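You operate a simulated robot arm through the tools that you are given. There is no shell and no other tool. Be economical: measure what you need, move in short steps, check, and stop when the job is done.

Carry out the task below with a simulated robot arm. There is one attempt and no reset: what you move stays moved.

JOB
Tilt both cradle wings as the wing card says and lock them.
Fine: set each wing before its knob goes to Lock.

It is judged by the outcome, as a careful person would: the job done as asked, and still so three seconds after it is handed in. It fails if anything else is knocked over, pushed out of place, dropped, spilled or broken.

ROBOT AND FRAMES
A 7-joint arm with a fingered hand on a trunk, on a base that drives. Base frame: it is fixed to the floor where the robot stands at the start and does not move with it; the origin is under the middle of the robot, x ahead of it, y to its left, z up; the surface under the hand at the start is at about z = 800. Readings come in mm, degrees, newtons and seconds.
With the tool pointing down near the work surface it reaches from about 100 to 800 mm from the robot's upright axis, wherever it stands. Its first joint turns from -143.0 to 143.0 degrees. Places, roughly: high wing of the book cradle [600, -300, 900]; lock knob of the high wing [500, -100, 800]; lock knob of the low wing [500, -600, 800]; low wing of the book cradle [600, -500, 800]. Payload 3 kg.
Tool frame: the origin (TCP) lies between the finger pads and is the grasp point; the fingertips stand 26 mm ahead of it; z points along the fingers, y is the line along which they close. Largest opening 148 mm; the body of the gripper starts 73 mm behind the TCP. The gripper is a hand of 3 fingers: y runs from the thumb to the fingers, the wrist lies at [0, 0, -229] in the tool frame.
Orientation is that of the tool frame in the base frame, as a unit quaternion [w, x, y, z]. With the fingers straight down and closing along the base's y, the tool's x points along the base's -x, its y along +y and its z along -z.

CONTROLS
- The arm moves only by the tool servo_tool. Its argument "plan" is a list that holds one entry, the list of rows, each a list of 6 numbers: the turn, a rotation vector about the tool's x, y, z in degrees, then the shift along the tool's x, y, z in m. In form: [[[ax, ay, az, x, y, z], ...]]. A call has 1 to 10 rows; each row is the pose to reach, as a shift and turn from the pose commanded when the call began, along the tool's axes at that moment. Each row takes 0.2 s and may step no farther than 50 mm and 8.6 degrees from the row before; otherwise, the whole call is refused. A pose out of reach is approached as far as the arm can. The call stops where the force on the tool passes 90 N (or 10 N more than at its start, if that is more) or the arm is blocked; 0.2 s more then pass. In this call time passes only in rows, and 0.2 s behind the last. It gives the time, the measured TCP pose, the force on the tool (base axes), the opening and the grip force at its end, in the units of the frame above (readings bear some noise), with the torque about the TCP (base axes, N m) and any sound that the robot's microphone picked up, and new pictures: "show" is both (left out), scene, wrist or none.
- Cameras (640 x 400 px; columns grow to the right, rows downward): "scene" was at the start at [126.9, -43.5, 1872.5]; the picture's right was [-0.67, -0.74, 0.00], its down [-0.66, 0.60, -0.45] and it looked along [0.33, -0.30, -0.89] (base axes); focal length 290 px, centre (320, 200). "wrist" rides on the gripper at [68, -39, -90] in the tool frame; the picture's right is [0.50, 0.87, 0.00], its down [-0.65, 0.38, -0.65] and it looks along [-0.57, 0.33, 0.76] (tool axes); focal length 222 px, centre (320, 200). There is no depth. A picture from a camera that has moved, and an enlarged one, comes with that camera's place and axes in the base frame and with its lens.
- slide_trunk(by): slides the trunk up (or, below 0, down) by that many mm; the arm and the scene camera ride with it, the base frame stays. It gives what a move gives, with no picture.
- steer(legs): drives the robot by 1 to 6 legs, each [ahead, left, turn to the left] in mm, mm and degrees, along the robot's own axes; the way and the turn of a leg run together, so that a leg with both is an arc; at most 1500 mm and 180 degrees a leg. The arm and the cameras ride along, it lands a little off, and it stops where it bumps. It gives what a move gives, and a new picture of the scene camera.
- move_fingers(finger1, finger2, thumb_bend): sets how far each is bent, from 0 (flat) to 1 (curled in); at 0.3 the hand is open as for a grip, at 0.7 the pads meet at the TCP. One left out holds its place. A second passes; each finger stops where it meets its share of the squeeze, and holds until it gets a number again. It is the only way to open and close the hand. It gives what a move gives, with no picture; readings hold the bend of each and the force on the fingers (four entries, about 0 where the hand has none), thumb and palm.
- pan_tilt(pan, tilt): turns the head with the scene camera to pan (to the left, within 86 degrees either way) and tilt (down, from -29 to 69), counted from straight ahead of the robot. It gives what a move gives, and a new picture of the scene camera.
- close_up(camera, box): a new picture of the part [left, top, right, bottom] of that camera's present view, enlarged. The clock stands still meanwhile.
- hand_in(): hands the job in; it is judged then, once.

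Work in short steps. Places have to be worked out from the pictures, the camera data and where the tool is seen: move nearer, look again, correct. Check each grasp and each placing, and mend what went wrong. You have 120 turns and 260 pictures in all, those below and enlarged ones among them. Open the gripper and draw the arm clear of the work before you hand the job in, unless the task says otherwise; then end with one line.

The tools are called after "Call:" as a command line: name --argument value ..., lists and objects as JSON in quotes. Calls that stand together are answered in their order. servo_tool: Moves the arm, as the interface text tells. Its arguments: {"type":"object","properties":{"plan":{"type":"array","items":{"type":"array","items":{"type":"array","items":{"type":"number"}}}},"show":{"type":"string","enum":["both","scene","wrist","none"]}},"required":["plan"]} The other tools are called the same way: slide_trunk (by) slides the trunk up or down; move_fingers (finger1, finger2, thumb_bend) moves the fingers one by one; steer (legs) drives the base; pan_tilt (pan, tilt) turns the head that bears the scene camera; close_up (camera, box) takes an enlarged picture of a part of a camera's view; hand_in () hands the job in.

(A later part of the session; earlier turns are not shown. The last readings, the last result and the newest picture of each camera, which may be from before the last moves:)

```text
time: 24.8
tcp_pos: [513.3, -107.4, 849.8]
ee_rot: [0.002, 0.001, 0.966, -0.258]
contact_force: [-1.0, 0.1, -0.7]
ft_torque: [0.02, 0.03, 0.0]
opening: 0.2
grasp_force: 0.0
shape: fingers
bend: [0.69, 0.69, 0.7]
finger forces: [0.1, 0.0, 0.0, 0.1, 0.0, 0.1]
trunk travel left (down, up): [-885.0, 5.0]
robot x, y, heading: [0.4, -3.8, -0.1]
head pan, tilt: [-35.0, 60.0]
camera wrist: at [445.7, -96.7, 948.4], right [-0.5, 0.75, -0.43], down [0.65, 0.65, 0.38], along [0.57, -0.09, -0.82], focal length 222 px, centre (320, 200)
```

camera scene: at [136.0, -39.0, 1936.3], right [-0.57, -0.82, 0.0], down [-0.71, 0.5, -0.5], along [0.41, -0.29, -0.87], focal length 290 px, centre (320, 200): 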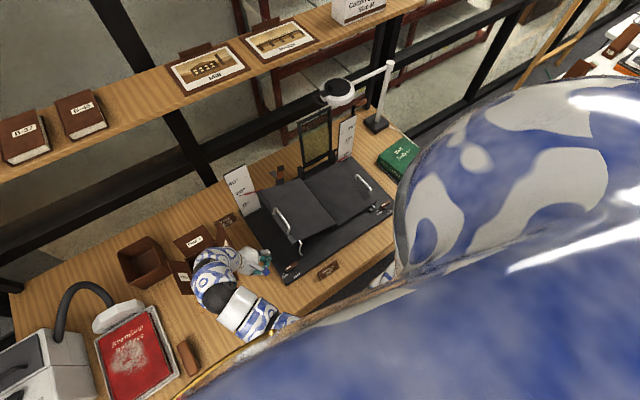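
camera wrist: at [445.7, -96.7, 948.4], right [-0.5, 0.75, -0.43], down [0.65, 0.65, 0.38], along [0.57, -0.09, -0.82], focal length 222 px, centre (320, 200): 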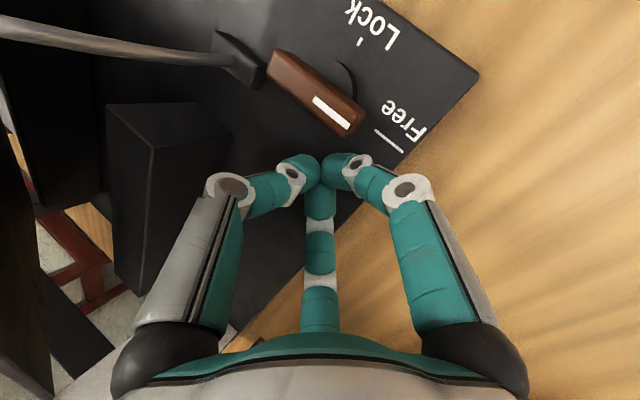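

The tip is beside the lever's pointer end, at about (513, -120, 827). I sweep it along an arc about the pivot (477, -143), pushing the lever from Free toward Lock, two thirds of the way first.

Call:
servo_tool --plan '[[[0, 0, 0, 0.008, -0.0031, 0.0018], [0, 0, 0, 0.013, -0.004, 0.0023], [0, 0, 0, 0.019, 0.0003, -0.0002], [0, 0, 0, 0.025, 0.0038, -0.0022], [0, 0, 0, 0.033, 0.0051, -0.003], [0, 0, 0, 0.04, 0.0055, -0.0032]]]' --show "wrist"

```text
time: 26.2
tcp_pos: [473.4, -101.9, 850.4]
ee_rot: [0.002, 0.0, 0.966, -0.258]
contact_force: [0.7, -0.3, 0.5]
ft_torque: [0.01, 0.0, 0.02]
opening: 0.1
grasp_force: 0.5
shape: fingers
bend: [0.7, 0.69, 0.7]
finger forces: [0.1, 0.0, 0.0, 0.0, 1.2, 0.0]
trunk travel left (down, up): [-885.0, 5.0]
robot x, y, heading: [-0.6, -1.3, 0.1]
head pan, tilt: [-35.0, 60.0]
camera wrist: at [405.6, -90.2, 948.9], right [-0.5, 0.75, -0.43], down [0.65, 0.65, 0.38], along [0.57, -0.09, -0.82], focal length 222 px, centre (320, 200)
```

wrist: 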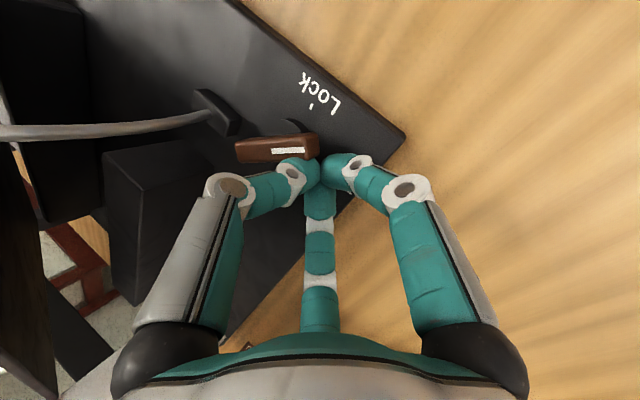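

The lever has turned about 41°. I continue the arc with the refined contact offset toward 180°.

Call:
servo_tool --plan '[[[0, 0, 0, 0.003, -0.0013, 0.0008], [0, 0, 0, 0.007, -0.0035, 0.002], [0, 0, 0, 0.013, -0.0069, 0.004], [0, 0, 0, 0.0165, -0.0095, 0.0055]]]' --show "wrist"

Call:
close_up --camera "wrist" --box '[200, 60, 360, 200]'

```text
time: 27.2
tcp_pos: [454.7, -112.5, 850.3]
ee_rot: [0.001, 0.0, 0.966, -0.258]
contact_force: [0.9, 1.4, -0.2]
ft_torque: [-0.04, -0.02, 0.01]
opening: 0.0
grasp_force: 1.8
shape: fingers
bend: [0.7, 0.69, 0.7]
finger forces: [0.0, 0.0, 0.0, 0.0, 3.3, 0.0]
trunk travel left (down, up): [-885.0, 5.0]
robot x, y, heading: [-2.2, -0.7, -0.0]
head pan, tilt: [-35.0, 60.0]
camera wrist: at [388.9, -101.1, 948.9], right [-0.5, 0.75, -0.43], down [0.65, 0.65, 0.38], along [0.57, -0.09, -0.82], focal length 222 px, centre (320, 200)
```

wrist: 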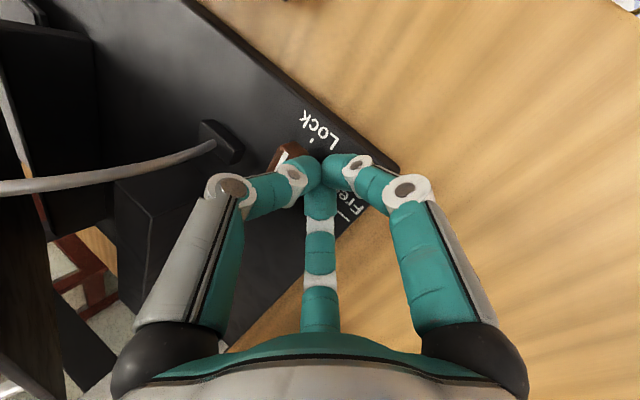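

```text
2.86 times, centred on (280, 130) of wrist
camera zoom: at [388.9, -101.1, 948.9], right [-0.5, 0.75, -0.43], down [0.65, 0.65, 0.38], along [0.57, -0.09, -0.82], focal length 635 px, centre (434, 400)
```

zoom: 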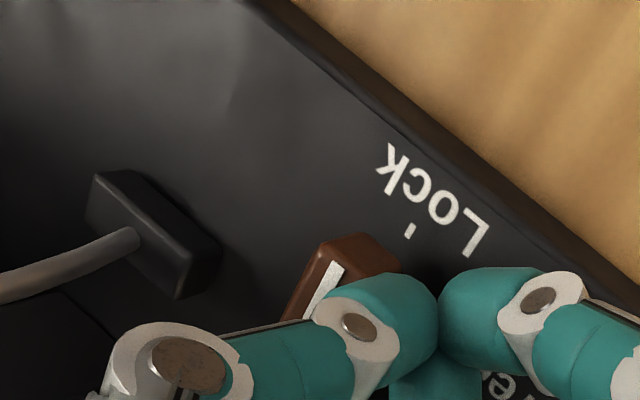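

The stripe now runs along -x at y≈-146, in line with the Lock tick at y≈-145, so the lever is at Lock. I back off in +y, retract, and check.

Call:
servo_tool --plan '[[[0, 0, 0, 0, 0.012, -0.008], [0, 0, 0, 0, 0.015, -0.05], [0, 0, 0, 0, 0.015, -0.09], [-8, 0, 0, 0.0, 0.015, -0.12], [-16, 0, 0, 0.03, 0, -0.14], [-24, 0, 0, 0.05, -0.02, -0.15]]]' --show "wrist"

Call:
close_up --camera "scene" --box '[200, 120, 360, 280]'

```text
time: 28.6
tcp_pos: [405.9, -54.5, 991.5]
ee_rot: [0.001, 0.001, 0.999, -0.05]
contact_force: [0.7, -0.1, 0.9]
ft_torque: [0.01, 0.01, -0.04]
opening: 0.1
grasp_force: 0.0
shape: fingers
bend: [0.7, 0.69, 0.7]
finger forces: [0.0, 0.0, 0.1, 0.0, 0.0, 0.0]
trunk travel left (down, up): [-885.0, 5.0]
robot x, y, heading: [-2.1, 0.4, -0.2]
head pan, tilt: [-35.0, 60.0]
camera wrist: at [338.6, -85.1, 1085.4], right [-0.5, 0.86, -0.09], down [0.65, 0.44, 0.61], along [0.57, 0.25, -0.78], focal length 222 px, centre (320, 200)
```

wrist: 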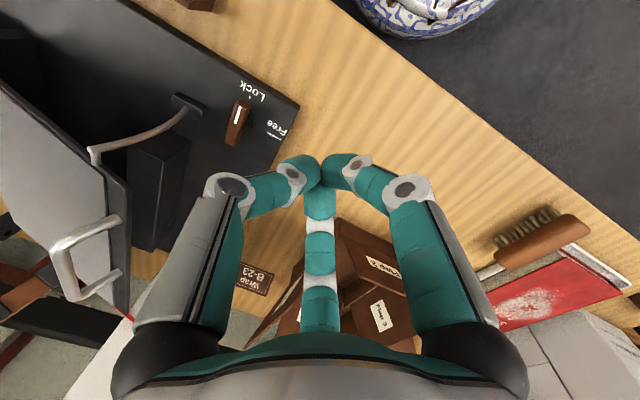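

```text
2.50 times, centred on (280, 200) of scene
camera zoom: at [134.6, -40.2, 1936.4], right [-0.57, -0.82, 0.0], down [-0.71, 0.5, -0.5], along [0.41, -0.29, -0.87], focal length 725 px, centre (420, 200)
```

zoom: 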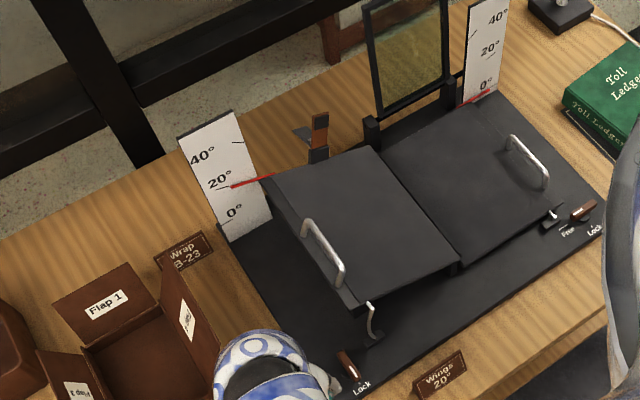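

I check the locked knob and the high-wing scale in detail.

Call:
close_up --camera "wrist" --box '[210, 70, 300, 160]'

Call:
close_up --camera "scene" --box '[240, 155, 290, 185]'

Call:
close_up --camera "scene" --box '[330, 140, 400, 230]'

```text
4.44 times, centred on (255, 115) of wrist
camera zoom: at [338.6, -85.1, 1085.4], right [-0.5, 0.86, -0.09], down [0.65, 0.44, 0.61], along [0.57, 0.25, -0.78], focal length 987 px, centre (609, 578)
```

zoom: 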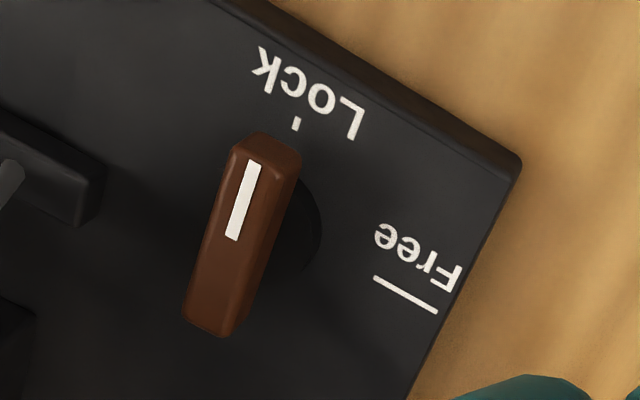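

```text
12.80 times, centred on (265, 170) of scene
camera zoom: at [134.6, -40.2, 1936.4], right [-0.57, -0.82, 0.0], down [-0.71, 0.5, -0.5], along [0.41, -0.29, -0.87], focal length 3711 px, centre (1024, 584)
```

zoom: 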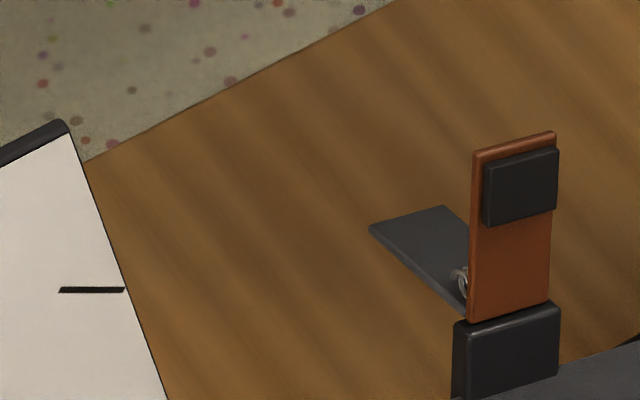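

```text
4.44 times, centred on (365, 185) of scene
camera zoom: at [134.6, -40.2, 1936.4], right [-0.57, -0.82, 0.0], down [-0.71, 0.5, -0.5], along [0.41, -0.29, -0.87], focal length 1289 px, centre (120, 267)
```

zoom: 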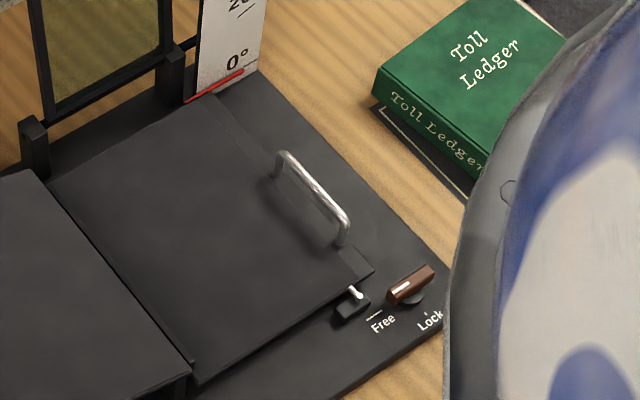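

The high-wing knob is at Lock. The low-wing handle near (600, -590) is beyond 800 mm reach, so I drive the base 300 mm to the right, with the hand safely in front of the cradle at z≈990.

Call:
steer --legs '[[0, -300, 0]]'

```text
time: 30.6
tcp_pos: [406.0, -357.1, 990.1]
ee_rot: [0.001, -0.001, 0.999, -0.051]
contact_force: [0.8, -0.2, -0.3]
ft_torque: [0.03, -0.04, 0.0]
opening: 0.0
grasp_force: 0.0
shape: fingers
bend: [0.7, 0.69, 0.7]
finger forces: [0.1, 0.0, 0.0, 0.0, 0.0, 0.1]
trunk travel left (down, up): [-885.0, 5.0]
robot x, y, heading: [-0.4, -305.1, 0.1]
head pan, tilt: [-35.0, 60.0]
camera scene: at [135.2, -343.5, 1936.4], right [-0.57, -0.82, 0.0], down [-0.71, 0.5, -0.5], along [0.41, -0.29, -0.87], focal length 290 px, centre (320, 200)
```

scene: 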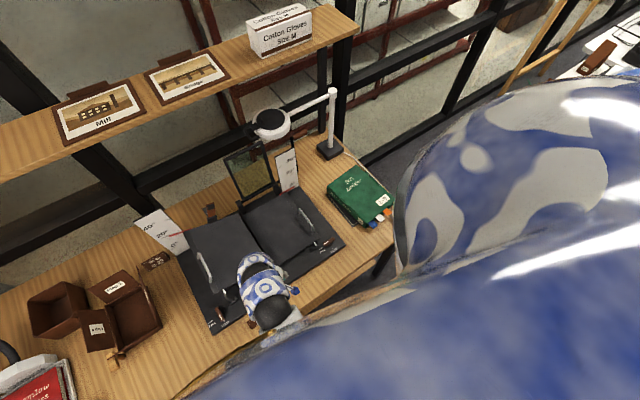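

I open the hand, go up and move toward the low-wing handle with the tool upright to get a look at it.

Call:
move_fingers --finger1 0.3 --finger2 0.3 --thumb_bend 0.3

Call:
servo_tool --plan '[[[-3, 0, 0, 0, -0.02, -0.03], [-6, 0, 0, -0.02, -0.05, -0.06], [-6, 0, 0, -0.04, -0.095, -0.07], [-6, 0, 0, -0.06, -0.14, -0.07], [-6, 0, 0, -0.08, -0.185, -0.07], [-6, 0, 0, -0.1, -0.225, -0.07], [-6, 0, 0, -0.1, -0.26, -0.07]]]' --show "both"

Call:
close_up --camera "wrist" --box '[160, 0, 480, 240]'

```text
time: 31.6
tcp_pos: [408.0, -356.9, 991.4]
ee_rot: [0.001, -0.001, 0.999, -0.051]
contact_force: [-0.5, 0.5, -0.7]
ft_torque: [0.03, 0.03, -0.01]
opening: 126.8
grasp_force: 0.1
shape: fingers
bend: [0.3, 0.3, 0.3]
finger forces: [0.1, 0.0, 0.0, 0.0, 0.0, 0.0]
trunk travel left (down, up): [-885.0, 5.0]
robot x, y, heading: [1.8, -300.9, 0.2]
head pan, tilt: [-35.0, 60.0]
```

```text
refused: row 3 steps farther than a row can; nothing moved
```

```text
1.67 times, centred on (320, 120) of wrist
camera zoom: at [339.0, -386.3, 1084.8], right [-0.5, 0.86, -0.09], down [0.65, 0.44, 0.61], along [0.57, 0.25, -0.78], focal length 370 px, centre (320, 333)
```

zoom: 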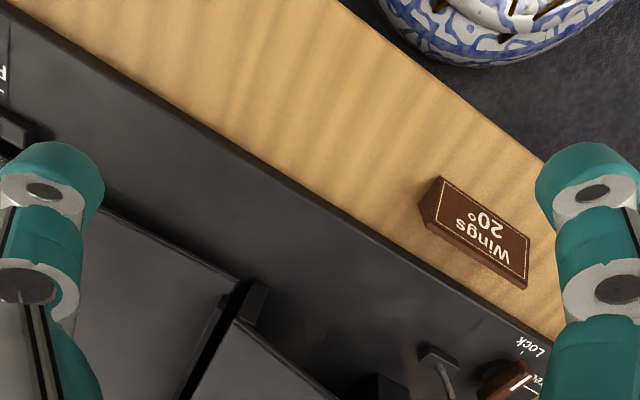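

One row stepped too far, so the call was refused; I resend it with smaller steps.

Call:
servo_tool --plan '[[[-3, 0, 0, 0, -0.02, -0.03], [-6, 0, 0, -0.02, -0.05, -0.06], [-6, 0, 0, -0.035, -0.09, -0.07], [-6, 0, 0, -0.05, -0.13, -0.07], [-6, 0, 0, -0.07, -0.17, -0.07], [-6, 0, 0, -0.09, -0.21, -0.07], [-6, 0, 0, -0.1, -0.245, -0.07], [-6, 0, 0, -0.1, -0.26, -0.07]]]' --show "both"

Call:
close_up --camera "wrist" --box '[160, 0, 480, 240]'

```text
time: 33.4
tcp_pos: [508.4, -606.0, 1087.3]
ee_rot: [0.001, -0.001, 1.0, 0.002]
contact_force: [0.2, 0.3, 0.3]
ft_torque: [0.02, 0.0, 0.01]
opening: 127.1
grasp_force: 0.1
shape: fingers
bend: [0.3, 0.3, 0.3]
finger forces: [0.0, 0.0, 0.0, 0.0, 0.0, 0.0]
out of reach, approached as far as the arm can: row 2, 3, 4
trunk travel left (down, up): [-885.0, 5.0]
robot x, y, heading: [-1.6, -302.1, -0.0]
head pan, tilt: [-35.0, 60.0]
camera scene: at [135.4, -342.2, 1936.4], right [-0.57, -0.82, 0.0], down [-0.71, 0.5, -0.5], along [0.41, -0.29, -0.87], focal length 290 px, centre (320, 200)
camera wrist: at [439.5, -646.5, 1177.4], right [-0.5, 0.87, 0.0], down [0.65, 0.38, 0.66], along [0.57, 0.33, -0.76], focal length 222 px, centre (320, 200)
```

scene: 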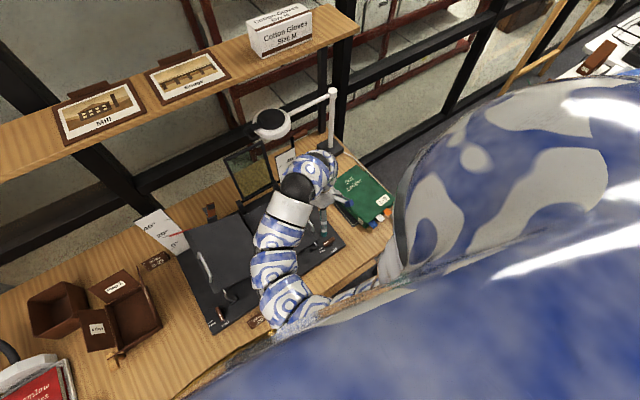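
wrist: 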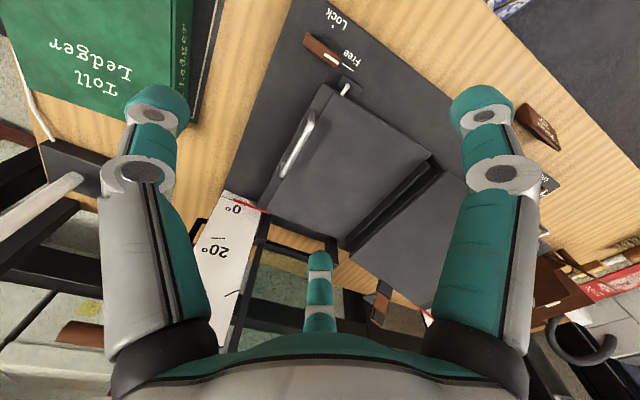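

```text
1.67 times, centred on (320, 120) of wrist
camera zoom: at [439.5, -646.5, 1177.4], right [-0.5, 0.87, 0.0], down [0.65, 0.38, 0.66], along [0.57, 0.33, -0.76], focal length 370 px, centre (320, 333)
```

zoom: 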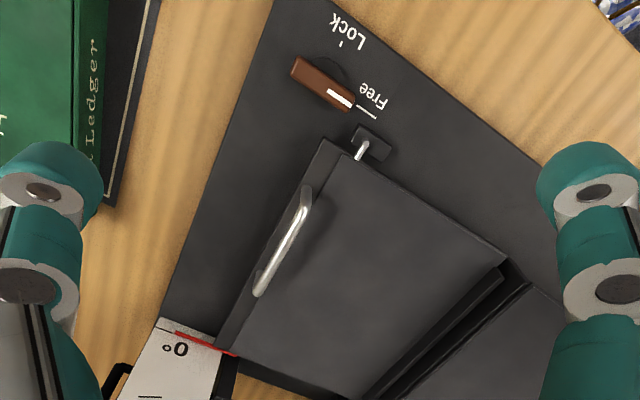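

The low-wing handle triangulates to x≈545–640, y≈-598, z≈886. I position above it.

Call:
servo_tool --plan '[[[0, 0, 0, -0.03, 0.003, 0.02], [0, 0, 0, -0.06, 0.006, 0.055], [0, 0, 0, -0.084, 0.009, 0.095], [0, 0, 0, -0.084, 0.009, 0.137]]]' --show "wrist"

```text
time: 34.4
tcp_pos: [589.8, -599.1, 949.4]
ee_rot: [0.0, -0.001, 1.0, 0.0]
contact_force: [0.1, 0.2, 0.2]
ft_torque: [0.01, -0.02, -0.03]
opening: 127.0
grasp_force: 0.1
shape: fingers
bend: [0.3, 0.3, 0.3]
finger forces: [0.0, 0.0, 0.0, 0.0, 0.0, 0.1]
trunk travel left (down, up): [-885.0, 5.0]
robot x, y, heading: [1.2, -304.8, 0.2]
head pan, tilt: [-35.0, 60.0]
camera wrist: at [522.6, -639.1, 1041.2], right [-0.5, 0.87, 0.0], down [0.65, 0.38, 0.66], along [0.57, 0.33, -0.76], focal length 222 px, centre (320, 200)
```

wrist: 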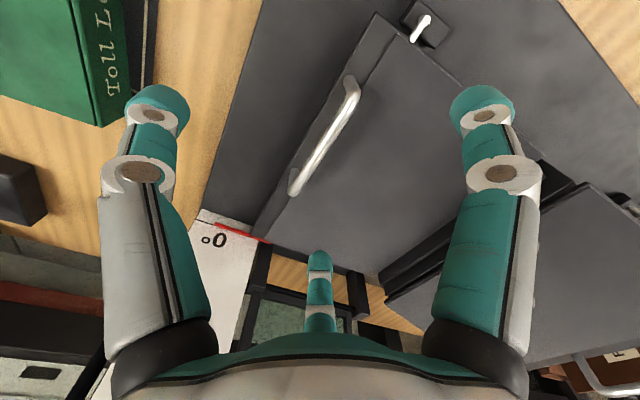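

The bar is at y≈-601, under the TCP. I descend to z≈893 and half close to check.

Call:
servo_tool --plan '[[[0, 0, 0, 0, -0.002, 0.02], [0, 0, 0, 0, -0.002, 0.04], [0, 0, 0, 0, -0.002, 0.0565]]]' --show "none"

Call:
move_fingers --finger1 0.55 --finger2 0.55 --thumb_bend 0.55

Call:
close_up --camera "wrist" --box '[120, 0, 520, 250]'

```text
time: 35.2
tcp_pos: [590.6, -601.7, 894.7]
ee_rot: [0.002, 0.0, 1.0, 0.002]
contact_force: [-0.2, -0.6, 0.5]
ft_torque: [0.0, 0.04, 0.01]
opening: 126.9
grasp_force: 0.1
shape: fingers
bend: [0.3, 0.3, 0.3]
finger forces: [0.0, 0.0, 0.0, 0.0, 0.1, 0.0]
trunk travel left (down, up): [-885.0, 5.0]
robot x, y, heading: [1.1, -302.4, -0.0]
head pan, tilt: [-35.0, 60.0]
```

```text
time: 36.2
tcp_pos: [591.0, -601.1, 894.1]
ee_rot: [0.001, -0.001, 1.0, 0.002]
contact_force: [0.0, 0.3, -0.8]
ft_torque: [-0.02, -0.02, 0.01]
opening: 46.4
grasp_force: 0.0
shape: fingers
bend: [0.55, 0.55, 0.55]
finger forces: [0.0, 0.1, 0.1, 0.0, 0.0, 0.0]
trunk travel left (down, up): [-885.0, 5.0]
robot x, y, heading: [-2.0, -301.6, 0.2]
head pan, tilt: [-35.0, 60.0]
```

```text
1.60 times, centred on (320, 125) of wrist
camera zoom: at [523.5, -640.5, 985.0], right [-0.5, 0.87, 0.0], down [0.65, 0.38, 0.66], along [0.57, 0.33, -0.75], focal length 355 px, centre (320, 320)
```

zoom: 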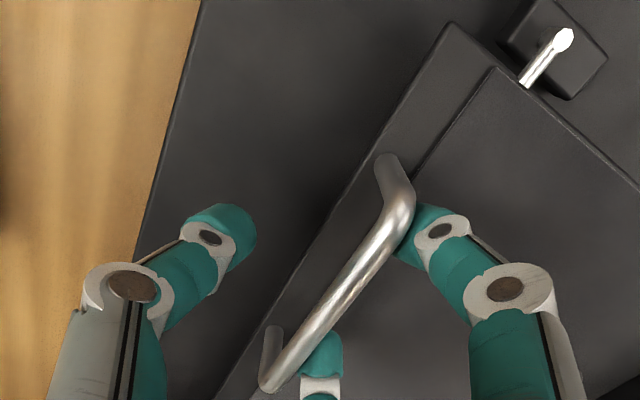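

The arrangement matches the first grip. I close on the bar.

Call:
move_fingers --finger1 0.75 --finger2 0.75 --thumb_bend 0.85

Call:
close_up --camera "wrist" --box '[120, 0, 520, 250]'

```text
time: 37.2
tcp_pos: [589.5, -600.7, 893.8]
ee_rot: [0.001, -0.001, 1.0, 0.0]
contact_force: [-0.7, 6.9, -3.7]
ft_torque: [0.03, 0.02, 0.0]
opening: 0.0
grasp_force: 16.6
shape: fingers
bend: [0.73, 0.73, 0.77]
finger forces: [10.5, 10.5, 0.0, 0.1, 12.5, 0.0]
trunk travel left (down, up): [-885.0, 5.0]
robot x, y, heading: [0.2, -303.1, 0.2]
head pan, tilt: [-35.0, 60.0]
```

```text
1.60 times, centred on (320, 125) of wrist
camera zoom: at [523.6, -639.9, 985.0], right [-0.5, 0.87, 0.0], down [0.65, 0.38, 0.66], along [0.57, 0.33, -0.75], focal length 355 px, centre (320, 320)
```

zoom: 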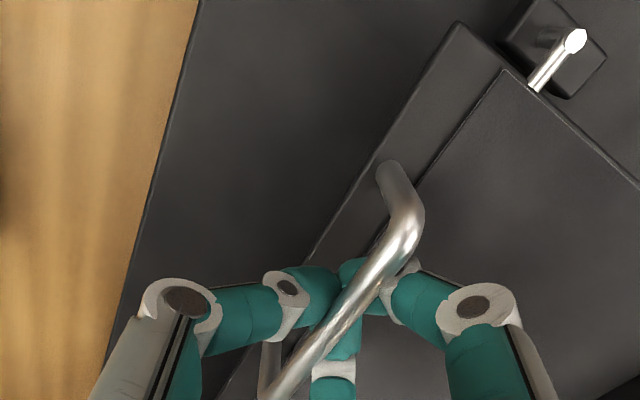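

The grip is firm. I lift along the mirrored arc to about 17°.

Call:
servo_tool --plan '[[[2, 0, 0, 0, 0.0015, -0.007], [4, 0, 0, 0, 0.0033, -0.014], [6, 0, 0, 0, 0.0053, -0.021], [8, 0, 0, 0, 0.0075, -0.0277], [10, 0, 0, 0, 0.01, -0.0345], [12, 0, 0, 0, 0.0127, -0.0411], [14, 0, 0, 0, 0.0157, -0.0477], [16, 0, 0, 0, 0.0188, -0.0541], [17, 0, 0, 0, 0.0205, -0.0573]]]' --show "both"

Call:
close_up --camera "scene" --box '[260, 140, 310, 200]'

Call:
close_up --camera "wrist" --box '[180, 180, 360, 340]'

```text
time: 39.2
tcp_pos: [591.5, -578.8, 951.3]
ee_rot: [0.002, -0.001, 0.989, -0.147]
contact_force: [-2.6, 11.7, -8.4]
ft_torque: [0.02, 0.05, -0.03]
opening: 0.1
grasp_force: 18.9
shape: fingers
bend: [0.73, 0.73, 0.77]
finger forces: [12.9, 13.1, 0.0, 0.0, 11.9, 0.1]
trunk travel left (down, up): [-885.0, 5.0]
robot x, y, heading: [2.4, -302.2, 0.2]
head pan, tilt: [-35.0, 60.0]
camera scene: at [135.6, -340.9, 1936.3], right [-0.57, -0.82, 0.0], down [-0.71, 0.5, -0.5], along [0.41, -0.29, -0.87], focal length 290 px, centre (320, 200)
camera wrist: at [523.7, -590.8, 1049.7], right [-0.5, 0.83, -0.25], down [0.65, 0.55, 0.52], along [0.57, 0.09, -0.82], focal length 222 px, centre (320, 200)
```

scene: 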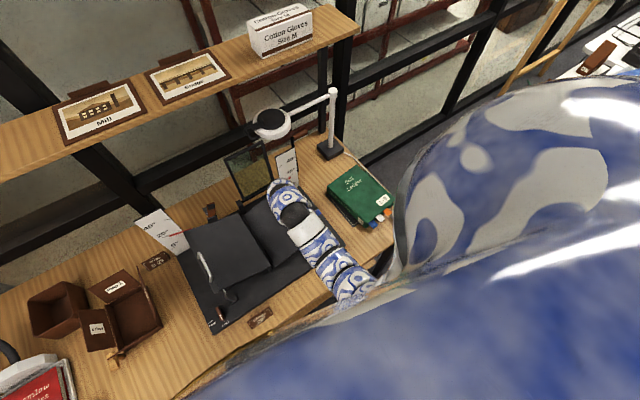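
wrist: 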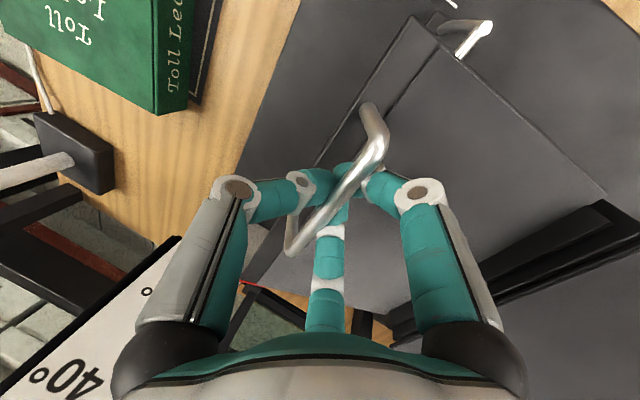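

```text
6.67 times, centred on (285, 170) of scene
camera zoom: at [135.6, -340.9, 1936.3], right [-0.57, -0.82, 0.0], down [-0.71, 0.5, -0.5], along [0.41, -0.29, -0.87], focal length 1933 px, centre (553, 400)
```

zoom: 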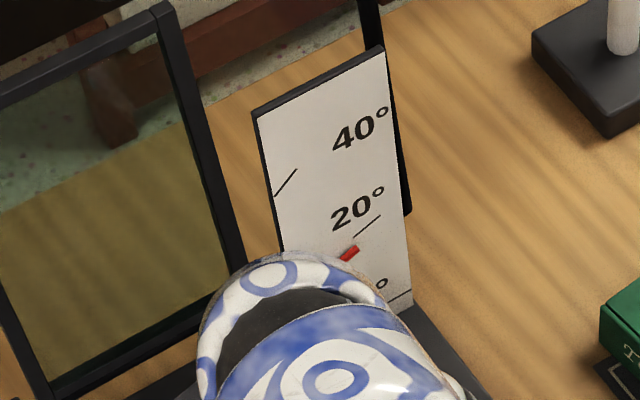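

```text
2.50 times, centred on (270, 260) of wrist
camera zoom: at [523.7, -590.8, 1049.7], right [-0.5, 0.83, -0.25], down [0.65, 0.55, 0.52], along [0.57, 0.09, -0.82], focal length 555 px, centre (445, 50)
```

zoom: 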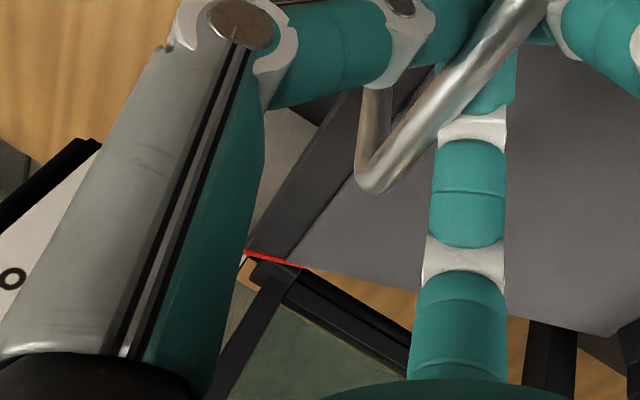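

The pointer is about 2–3° short, consistent with a tool tilt of 17°. I add 2.8°.

Call:
servo_tool --plan '[[[1.4, 0, 0, 0, 0.001, -0.0049], [2.8, 0, 0, 0, 0.0022, -0.0098]]]' --show "none"

Call:
close_up --camera "scene" --box '[270, 145, 310, 195]'

Call:
close_up --camera "scene" --box '[130, 200, 200, 260]'

```text
time: 39.8
tcp_pos: [591.0, -573.5, 960.0]
ee_rot: [0.002, 0.0, 0.985, -0.172]
contact_force: [-2.0, 11.2, -9.8]
ft_torque: [0.04, 0.03, -0.01]
opening: 0.2
grasp_force: 18.6
shape: fingers
bend: [0.73, 0.73, 0.77]
finger forces: [12.4, 12.7, 0.1, 0.1, 12.0, 0.0]
trunk travel left (down, up): [-885.0, 5.0]
robot x, y, heading: [-0.8, -302.8, 0.3]
head pan, tilt: [-35.0, 60.0]
```

```text
8.00 times, centred on (290, 170) of scene
camera zoom: at [135.7, -341.0, 1936.4], right [-0.57, -0.82, 0.0], down [-0.71, 0.5, -0.5], along [0.41, -0.29, -0.87], focal length 2320 px, centre (560, 440)
```

zoom: 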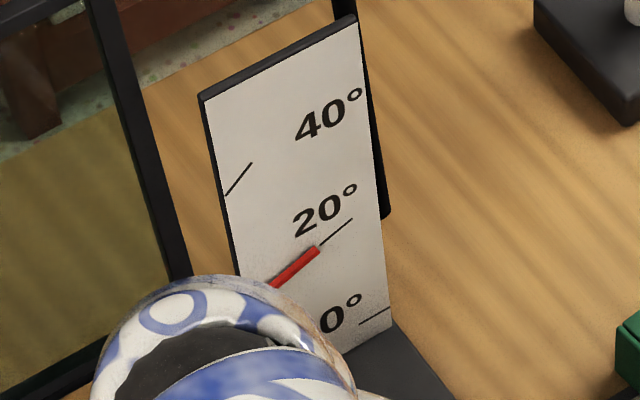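

```text
6.67 times, centred on (165, 230) of scene
camera zoom: at [135.7, -341.0, 1936.4], right [-0.57, -0.82, 0.0], down [-0.71, 0.5, -0.5], along [0.41, -0.29, -0.87], focal length 1933 px, centre (1353, 0)
```

zoom: 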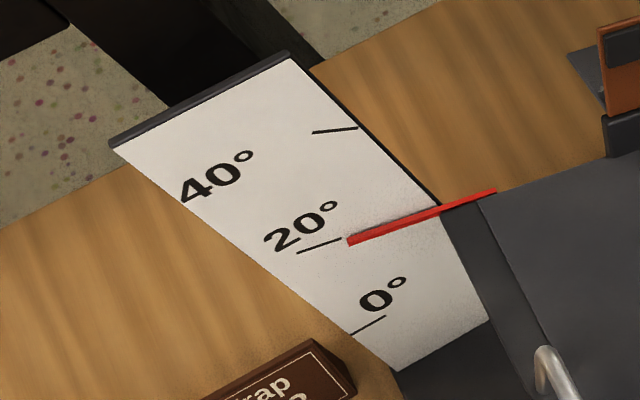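

It is nearly on the tick, allowing for parallax. I add 0.3°, then loosen and re-read.

Call:
servo_tool --plan '[[[0.3, 0, 0, 0, 0.0002, -0.0011]]]' --show "none"

Call:
move_fingers --finger1 0.65 --finger2 0.65 --thumb_bend 0.65

Call:
close_up --camera "scene" --box '[270, 145, 310, 195]'

```text
time: 40.2
tcp_pos: [590.3, -574.4, 961.1]
ee_rot: [0.0, 0.0, 0.985, -0.174]
contact_force: [-3.4, 11.3, -9.6]
ft_torque: [0.03, -0.01, -0.02]
opening: 0.0
grasp_force: 19.0
shape: fingers
bend: [0.73, 0.73, 0.77]
finger forces: [13.0, 13.1, 0.1, 0.0, 11.9, 0.0]
trunk travel left (down, up): [-885.0, 5.0]
robot x, y, heading: [-1.5, -300.0, 0.3]
head pan, tilt: [-35.0, 60.0]
```

```text
time: 41.2
tcp_pos: [590.8, -574.7, 961.2]
ee_rot: [0.002, -0.001, 0.985, -0.174]
contact_force: [0.2, 8.2, -5.4]
ft_torque: [0.04, 0.0, 0.0]
opening: 17.8
grasp_force: 4.1
shape: fingers
bend: [0.65, 0.65, 0.65]
finger forces: [4.6, 4.8, 0.1, 0.1, 0.1, 0.1]
trunk travel left (down, up): [-885.0, 5.0]
robot x, y, heading: [0.5, -303.9, 0.0]
head pan, tilt: [-35.0, 60.0]
```

```text
8.00 times, centred on (290, 170) of scene
camera zoom: at [135.7, -341.4, 1936.4], right [-0.57, -0.82, 0.0], down [-0.71, 0.5, -0.5], along [0.41, -0.29, -0.87], focal length 2320 px, centre (560, 440)
```

zoom: 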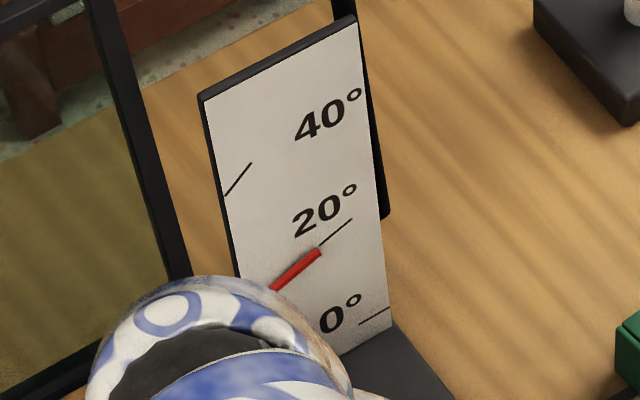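

The fingers still touch lightly. I open to 0.5 and re-read.

Call:
move_fingers --finger1 0.5 --finger2 0.5 --thumb_bend 0.5

Call:
close_up --camera "scene" --box '[270, 145, 310, 195]'

Call:
close_up --camera "wrist" --box '[120, 0, 520, 250]'

```text
time: 42.2
tcp_pos: [590.8, -574.6, 961.6]
ee_rot: [0.001, -0.001, 0.985, -0.173]
contact_force: [0.0, 0.4, -0.4]
ft_torque: [-0.03, 0.01, 0.0]
opening: 61.7
grasp_force: 0.2
shape: fingers
bend: [0.5, 0.5, 0.5]
finger forces: [0.1, 0.0, 0.0, 0.0, 0.0, 0.1]
trunk travel left (down, up): [-885.0, 5.0]
robot x, y, heading: [0.8, -301.2, 0.1]
head pan, tilt: [-35.0, 60.0]
```

```text
8.00 times, centred on (290, 170) of scene
camera zoom: at [135.2, -342.2, 1936.4], right [-0.57, -0.82, 0.0], down [-0.71, 0.5, -0.5], along [0.41, -0.29, -0.87], focal length 2320 px, centre (560, 440)
```

zoom: 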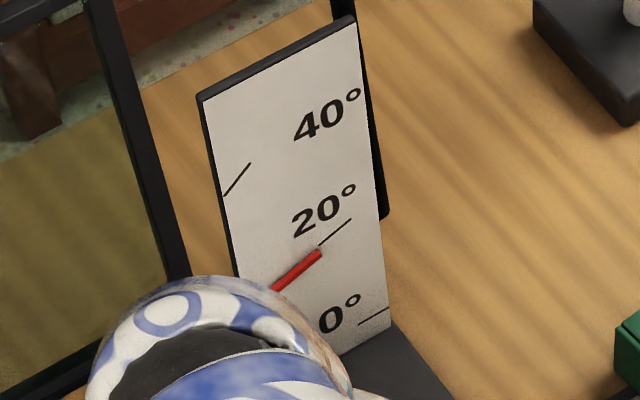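

```text
1.60 times, centred on (320, 125) of wrist
camera zoom: at [523.6, -580.9, 1059.6], right [-0.5, 0.81, -0.3], down [0.65, 0.58, 0.49], along [0.57, 0.05, -0.82], focal length 355 px, centre (320, 320)
```

zoom: 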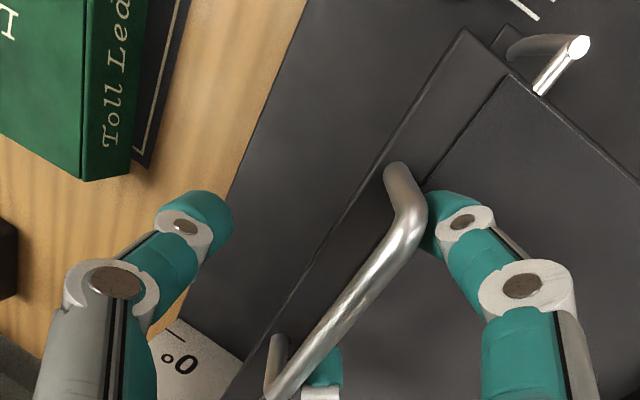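

The wing holds. I open the hand fully and retract along the tool axis.

Call:
move_fingers --finger1 0.3 --finger2 0.3 --thumb_bend 0.3

Call:
servo_tool --plan '[[[0, 0, 0, 0, 0, -0.025], [0, 0, 0, 0, 0, -0.05], [0, 0, 0, 0, 0, -0.065], [-6, 0, 0, 0.02, 0, -0.075], [-12, 0, 0, 0.04, 0, -0.075], [-19, 0, 0, 0.06, -0.02, -0.075], [-20, 0, 0, 0.08, -0.05, -0.08]]]' --show "both"

Call:
close_up --camera "wrist" --box '[190, 210, 290, 290]'

```text
time: 43.2
tcp_pos: [590.6, -574.5, 961.1]
ee_rot: [0.002, 0.0, 0.985, -0.174]
contact_force: [0.2, 0.9, 0.6]
ft_torque: [-0.02, -0.03, -0.02]
opening: 126.5
grasp_force: 0.1
shape: fingers
bend: [0.3, 0.3, 0.3]
finger forces: [0.1, 0.0, 0.0, 0.0, 0.1, 0.0]
trunk travel left (down, up): [-885.0, 5.0]
robot x, y, heading: [-0.9, -303.7, 0.1]
head pan, tilt: [-35.0, 60.0]
```

```text
time: 44.8
tcp_pos: [510.8, -595.1, 1052.7]
ee_rot: [0.002, -0.001, 1.0, 0.0]
contact_force: [-0.3, -0.2, -1.6]
ft_torque: [0.02, 0.02, 0.01]
opening: 126.6
grasp_force: 0.1
shape: fingers
bend: [0.3, 0.3, 0.3]
finger forces: [0.0, 0.0, 0.0, 0.0, 0.0, 0.0]
trunk travel left (down, up): [-885.0, 5.0]
robot x, y, heading: [1.9, -303.8, 0.1]
head pan, tilt: [-35.0, 60.0]
camera scene: at [135.0, -342.2, 1936.4], right [-0.57, -0.82, 0.0], down [-0.71, 0.5, -0.5], along [0.41, -0.29, -0.87], focal length 290 px, centre (320, 200)
camera wrist: at [443.4, -633.5, 1143.4], right [-0.5, 0.87, 0.0], down [0.65, 0.38, 0.66], along [0.57, 0.33, -0.75], focal length 222 px, centre (320, 200)
```

scene: 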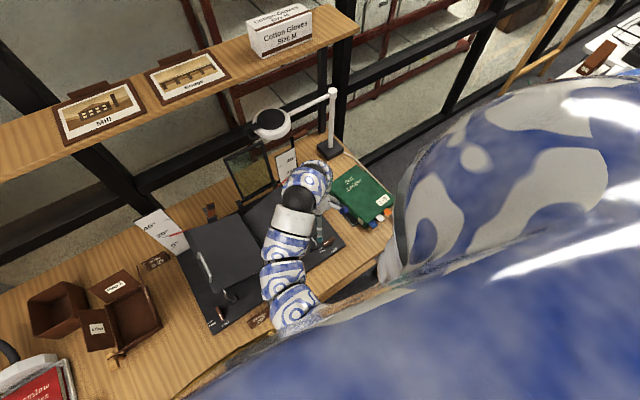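
wrist: 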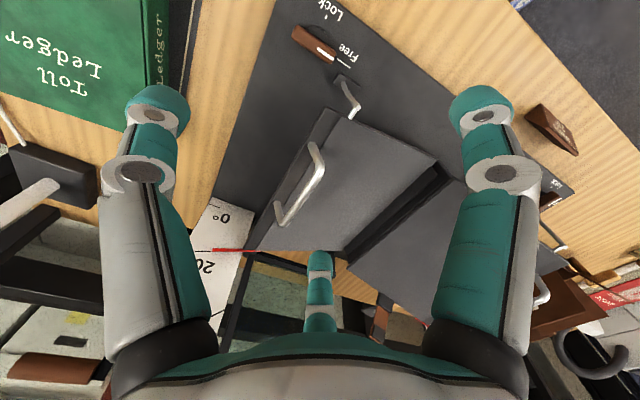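

```text
5.00 times, centred on (240, 250) of wrist
camera zoom: at [443.4, -633.5, 1143.4], right [-0.5, 0.87, 0.0], down [0.65, 0.38, 0.66], along [0.57, 0.33, -0.75], focal length 1111 px, centre (720, -50)
```

zoom: 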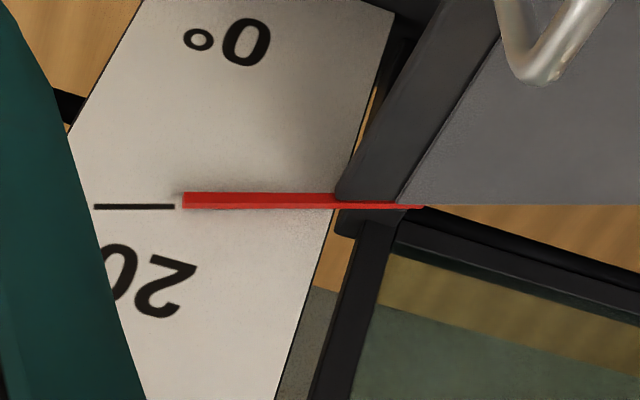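

The low-wing pointer lines up with the 20° tick. Now I look closely at its knob.

Call:
close_up --camera "wrist" --box '[260, 0, 380, 100]'

Call:
move_fingers --finger1 0.7 --finger2 0.7 --thumb_bend 0.7

```text
4.00 times, centred on (320, 50) of wrist
camera zoom: at [443.4, -633.5, 1143.4], right [-0.5, 0.87, 0.0], down [0.65, 0.38, 0.66], along [0.57, 0.33, -0.75], focal length 888 px, centre (320, 800)
```

zoom: 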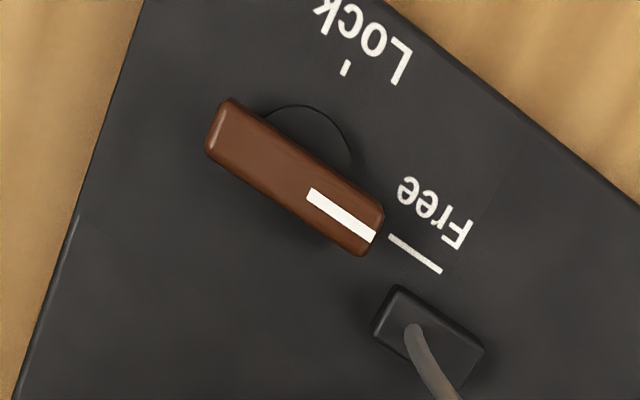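

```text
time: 45.8
tcp_pos: [511.3, -594.6, 1052.2]
ee_rot: [0.001, -0.001, 1.0, 0.0]
contact_force: [-0.1, -0.2, 0.9]
ft_torque: [0.0, 0.01, 0.0]
opening: 0.4
grasp_force: 0.1
shape: fingers
bend: [0.69, 0.69, 0.7]
finger forces: [0.0, 0.0, 0.0, 0.1, 0.1, 0.0]
trunk travel left (down, up): [-885.0, 5.0]
robot x, y, heading: [-1.7, -301.5, 0.4]
head pan, tilt: [-35.0, 60.0]
```

The lever is centred at (476, -623), with the Lock tick at (448, -623). I mirror the earlier push: lean the wrist toward -y, come in on the robot side of the far (-y) end, and push it toward +x.

Call:
servo_tool --plan '[[[-6, 0, 0, 0.02, -0.03, 0], [-12, 0, 0, 0.045, -0.06, 0.02], [-18, 0, 0, 0.06, -0.085, 0.05], [-24, 0, 0, 0.071, -0.105, 0.085], [-30, 0, 0, 0.071, -0.111, 0.116]]]' --show "wrist"

```text
time: 47.2
tcp_pos: [472.4, -643.0, 936.0]
ee_rot: [-0.021, -0.088, 0.962, 0.259]
contact_force: [0.2, 0.0, -0.2]
ft_torque: [0.02, 0.0, 0.01]
opening: 0.4
grasp_force: 0.1
shape: fingers
bend: [0.69, 0.7, 0.7]
finger forces: [0.1, 0.0, 0.0, 0.0, 0.0, 0.0]
trunk travel left (down, up): [-885.0, 5.0]
robot x, y, heading: [-1.4, -303.4, 0.0]
head pan, tilt: [-35.0, 60.0]
stopped in row 5: the arm was blocked; the commanded pose is now the measured one
camera wrist: at [419.7, -732.9, 995.8], right [-0.63, 0.65, 0.43], down [0.64, 0.12, 0.76], along [0.44, 0.75, -0.49], focal length 222 px, centre (320, 200)
```

wrist: 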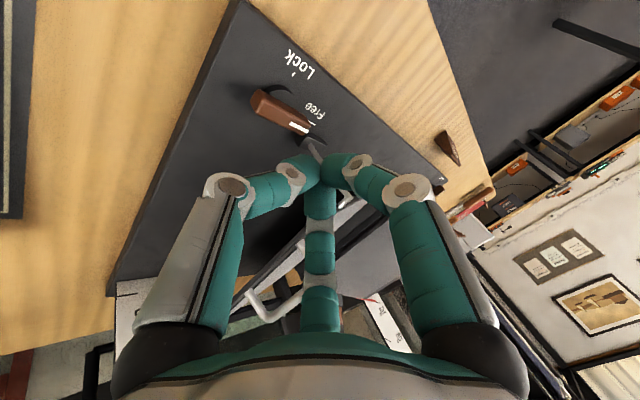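

The arm stopped as blocked with no tool force, and the orientation lags. I look at the scene before moving further.

Call:
pan_tilt --pan -40 --tilt 60

Call:
close_up --camera "scene" --box '[120, 120, 440, 340]'

```text
time: 47.9
tcp_pos: [473.1, -642.1, 936.8]
ee_rot: [-0.021, -0.089, 0.962, 0.259]
contact_force: [0.2, 0.2, 0.5]
ft_torque: [-0.01, 0.01, 0.0]
opening: 0.2
grasp_force: 0.0
shape: fingers
bend: [0.69, 0.7, 0.7]
finger forces: [0.0, 0.0, 0.1, 0.0, 0.1, 0.0]
trunk travel left (down, up): [-885.0, 5.0]
robot x, y, heading: [3.5, -300.9, -0.0]
head pan, tilt: [-40.0, 60.0]
camera scene: at [131.8, -346.9, 1936.4], right [-0.64, -0.77, 0.0], down [-0.66, 0.56, -0.5], along [0.38, -0.32, -0.87], focal length 290 px, centre (320, 200)
```

scene: 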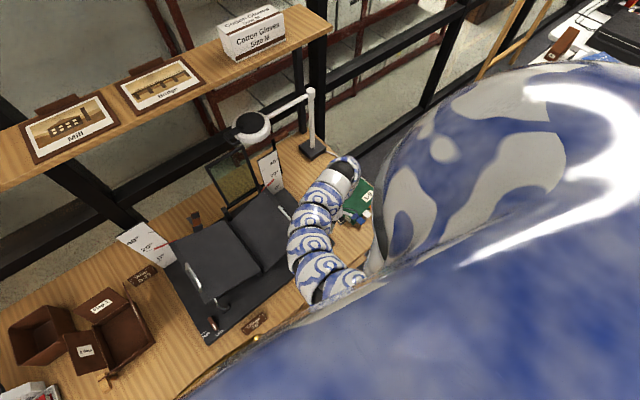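

```text
1.82 times, centred on (280, 230) of scene
camera zoom: at [131.8, -346.9, 1936.4], right [-0.64, -0.77, 0.0], down [-0.66, 0.56, -0.5], along [0.38, -0.32, -0.87], focal length 527 px, centre (393, 146)
```

zoom: 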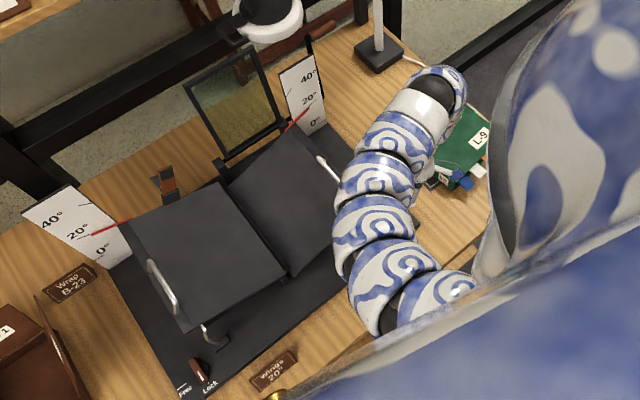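

The wing readings are intact, and the arm is simply folded awkwardly. I bring the hand upright, up and back, then drive further right so the arm can work the knob from straight in front.

Call:
servo_tool --plan '[[[0, 0, 0, 0.01, 0.012, -0.022], [7.5, -0.6, 2.5, 0.025, 0.02, -0.04], [15, -1.2, 5, 0.04, 0.03, -0.055], [22.5, -1.8, 7.6, 0.06, 0.04, -0.065], [30, -2.4, 10.2, 0.09, 0.05, -0.07]]]' --show "wrist"

```text
time: 49.1
tcp_pos: [386.5, -653.8, 1017.7]
ee_rot: [-0.002, 0.001, 1.0, -0.002]
contact_force: [0.8, 1.9, -0.2]
ft_torque: [-0.18, 0.11, 0.0]
opening: 0.3
grasp_force: 0.1
shape: fingers
bend: [0.69, 0.7, 0.7]
finger forces: [0.0, 0.0, 0.0, 0.0, 0.0, 0.1]
out of reach, approached as far as the arm can: row 1, 2, 5
trunk travel left (down, up): [-885.0, 5.0]
robot x, y, heading: [-0.2, -302.5, 0.1]
head pan, tilt: [-40.0, 60.0]
camera wrist: at [319.7, -692.6, 1108.2], right [-0.5, 0.87, 0.0], down [0.66, 0.38, 0.65], along [0.56, 0.32, -0.76], focal length 222 px, centre (320, 200)
```

wrist: 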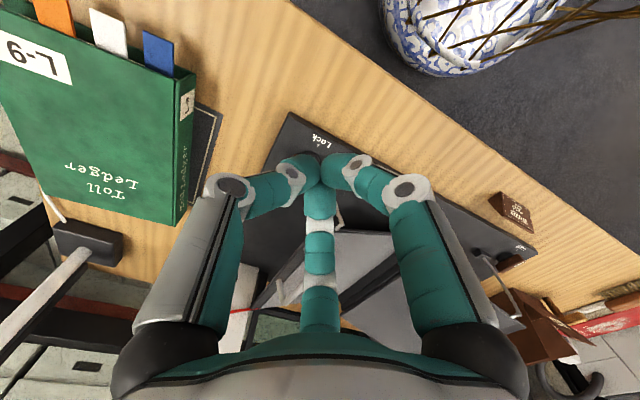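

Before driving right I check that the floor there is free.

Call:
pan_tilt --pan -80 --tilt 50

```text
time: 50.2
tcp_pos: [385.0, -657.7, 1016.1]
ee_rot: [-0.002, 0.007, 1.0, 0.0]
contact_force: [-0.2, 0.6, 0.4]
ft_torque: [0.0, 0.01, 0.0]
opening: 0.2
grasp_force: 0.0
shape: fingers
bend: [0.69, 0.7, 0.7]
finger forces: [0.0, 0.0, 0.1, 0.0, 0.1, 0.0]
trunk travel left (down, up): [-885.0, 5.0]
robot x, y, heading: [-3.4, -307.9, 0.2]
head pan, tilt: [-80.0, 50.0]
camera scene: at [94.0, -380.0, 1948.9], right [-0.98, -0.18, 0.0], down [-0.13, 0.75, -0.64], along [0.11, -0.63, -0.77], focal length 290 px, centre (320, 200)
```

scene: 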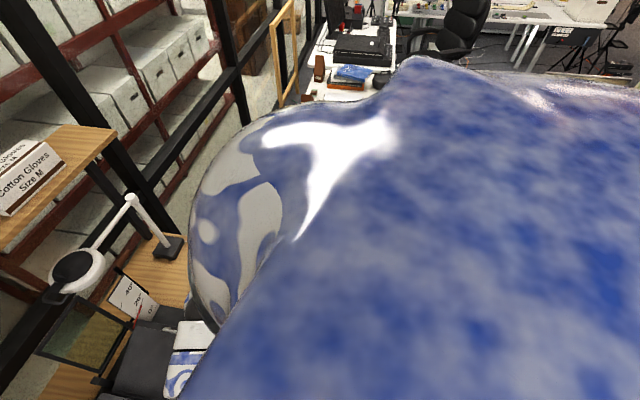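

The way is free; the next desk is metres away. I swing the hand left in front of the cradle, then drive 320 mm right.

Call:
servo_tool --plan '[[[0, 0, 0, 0, 0.04, 0], [0, 0, 0, 0, 0.08, 0], [0, 0, 0, 0, 0.12, 0], [0, 0, 0, 0, 0.16, 0], [0, 0, 0, 0, 0.2, 0], [0, 0, 0, 0, 0.24, 0]]]' --show "none"

Call:
steer --legs '[[0, -320, 0]]'

Call:
pan_tilt --pan 5 --tilt 60

```text
time: 51.6
tcp_pos: [400.8, -408.3, 1000.1]
ee_rot: [-0.002, 0.0, 1.0, -0.001]
contact_force: [-0.2, -0.4, 0.5]
ft_torque: [-0.01, -0.01, 0.03]
opening: 0.2
grasp_force: 0.0
shape: fingers
bend: [0.69, 0.7, 0.7]
finger forces: [0.0, 0.0, 0.0, 0.0, 0.0, 0.0]
out of reach, approached as far as the arm can: row 1, 2, 3, 4, 5, 6
trunk travel left (down, up): [-885.0, 5.0]
robot x, y, heading: [-3.5, -305.2, -0.1]
head pan, tilt: [-80.0, 50.0]
```

```text
time: 53.7
tcp_pos: [403.6, -731.7, 1000.5]
ee_rot: [-0.001, 0.0, 1.0, 0.001]
contact_force: [-0.5, -0.2, -0.2]
ft_torque: [0.02, 0.02, 0.02]
opening: 0.1
grasp_force: 0.0
shape: fingers
bend: [0.69, 0.7, 0.7]
finger forces: [0.1, 0.0, 0.1, 0.0, 0.1, 0.1]
trunk travel left (down, up): [-885.0, 5.0]
robot x, y, heading: [-0.8, -622.4, 0.1]
head pan, tilt: [-80.0, 50.0]
camera scene: at [94.5, -702.7, 1948.9], right [-0.98, -0.17, 0.0], down [-0.13, 0.75, -0.64], along [0.11, -0.63, -0.77], focal length 290 px, centre (320, 200)
```

scene: 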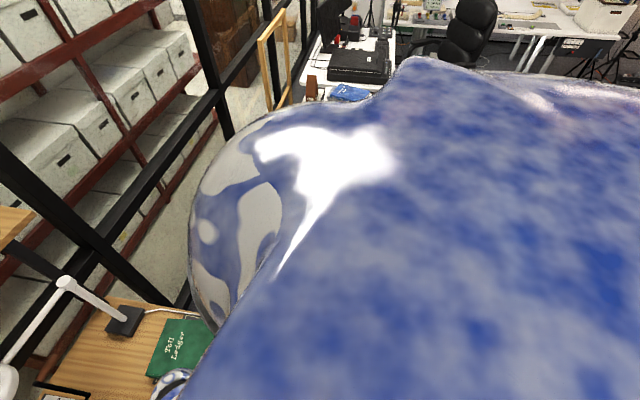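

```text
time: 55.3
tcp_pos: [403.2, -729.4, 999.7]
ee_rot: [-0.001, 0.0, 1.0, 0.0]
contact_force: [1.1, -0.3, 0.1]
ft_torque: [0.0, 0.01, 0.01]
opening: 0.3
grasp_force: 0.0
shape: fingers
bend: [0.69, 0.7, 0.7]
finger forces: [0.1, 0.1, 0.0, 0.0, 0.0, 0.0]
trunk travel left (down, up): [-885.0, 5.0]
robot x, y, heading: [-1.4, -626.3, -0.1]
head pan, tilt: [5.0, 60.0]
camera scene: at [147.4, -619.6, 1936.4], right [0.09, -1.0, 0.0], down [-0.86, -0.08, -0.5], along [0.5, 0.04, -0.87], focal length 290 px, centre (320, 200)
```

scene: 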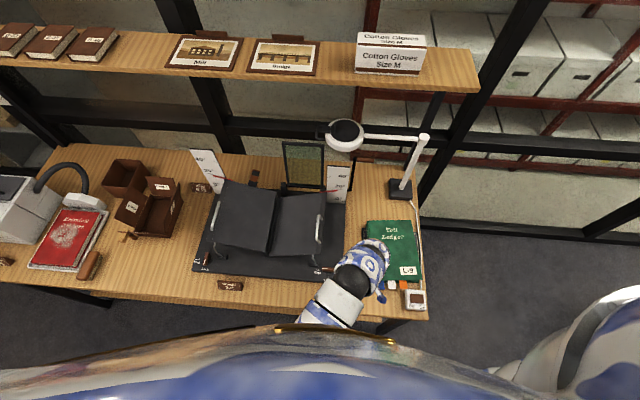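

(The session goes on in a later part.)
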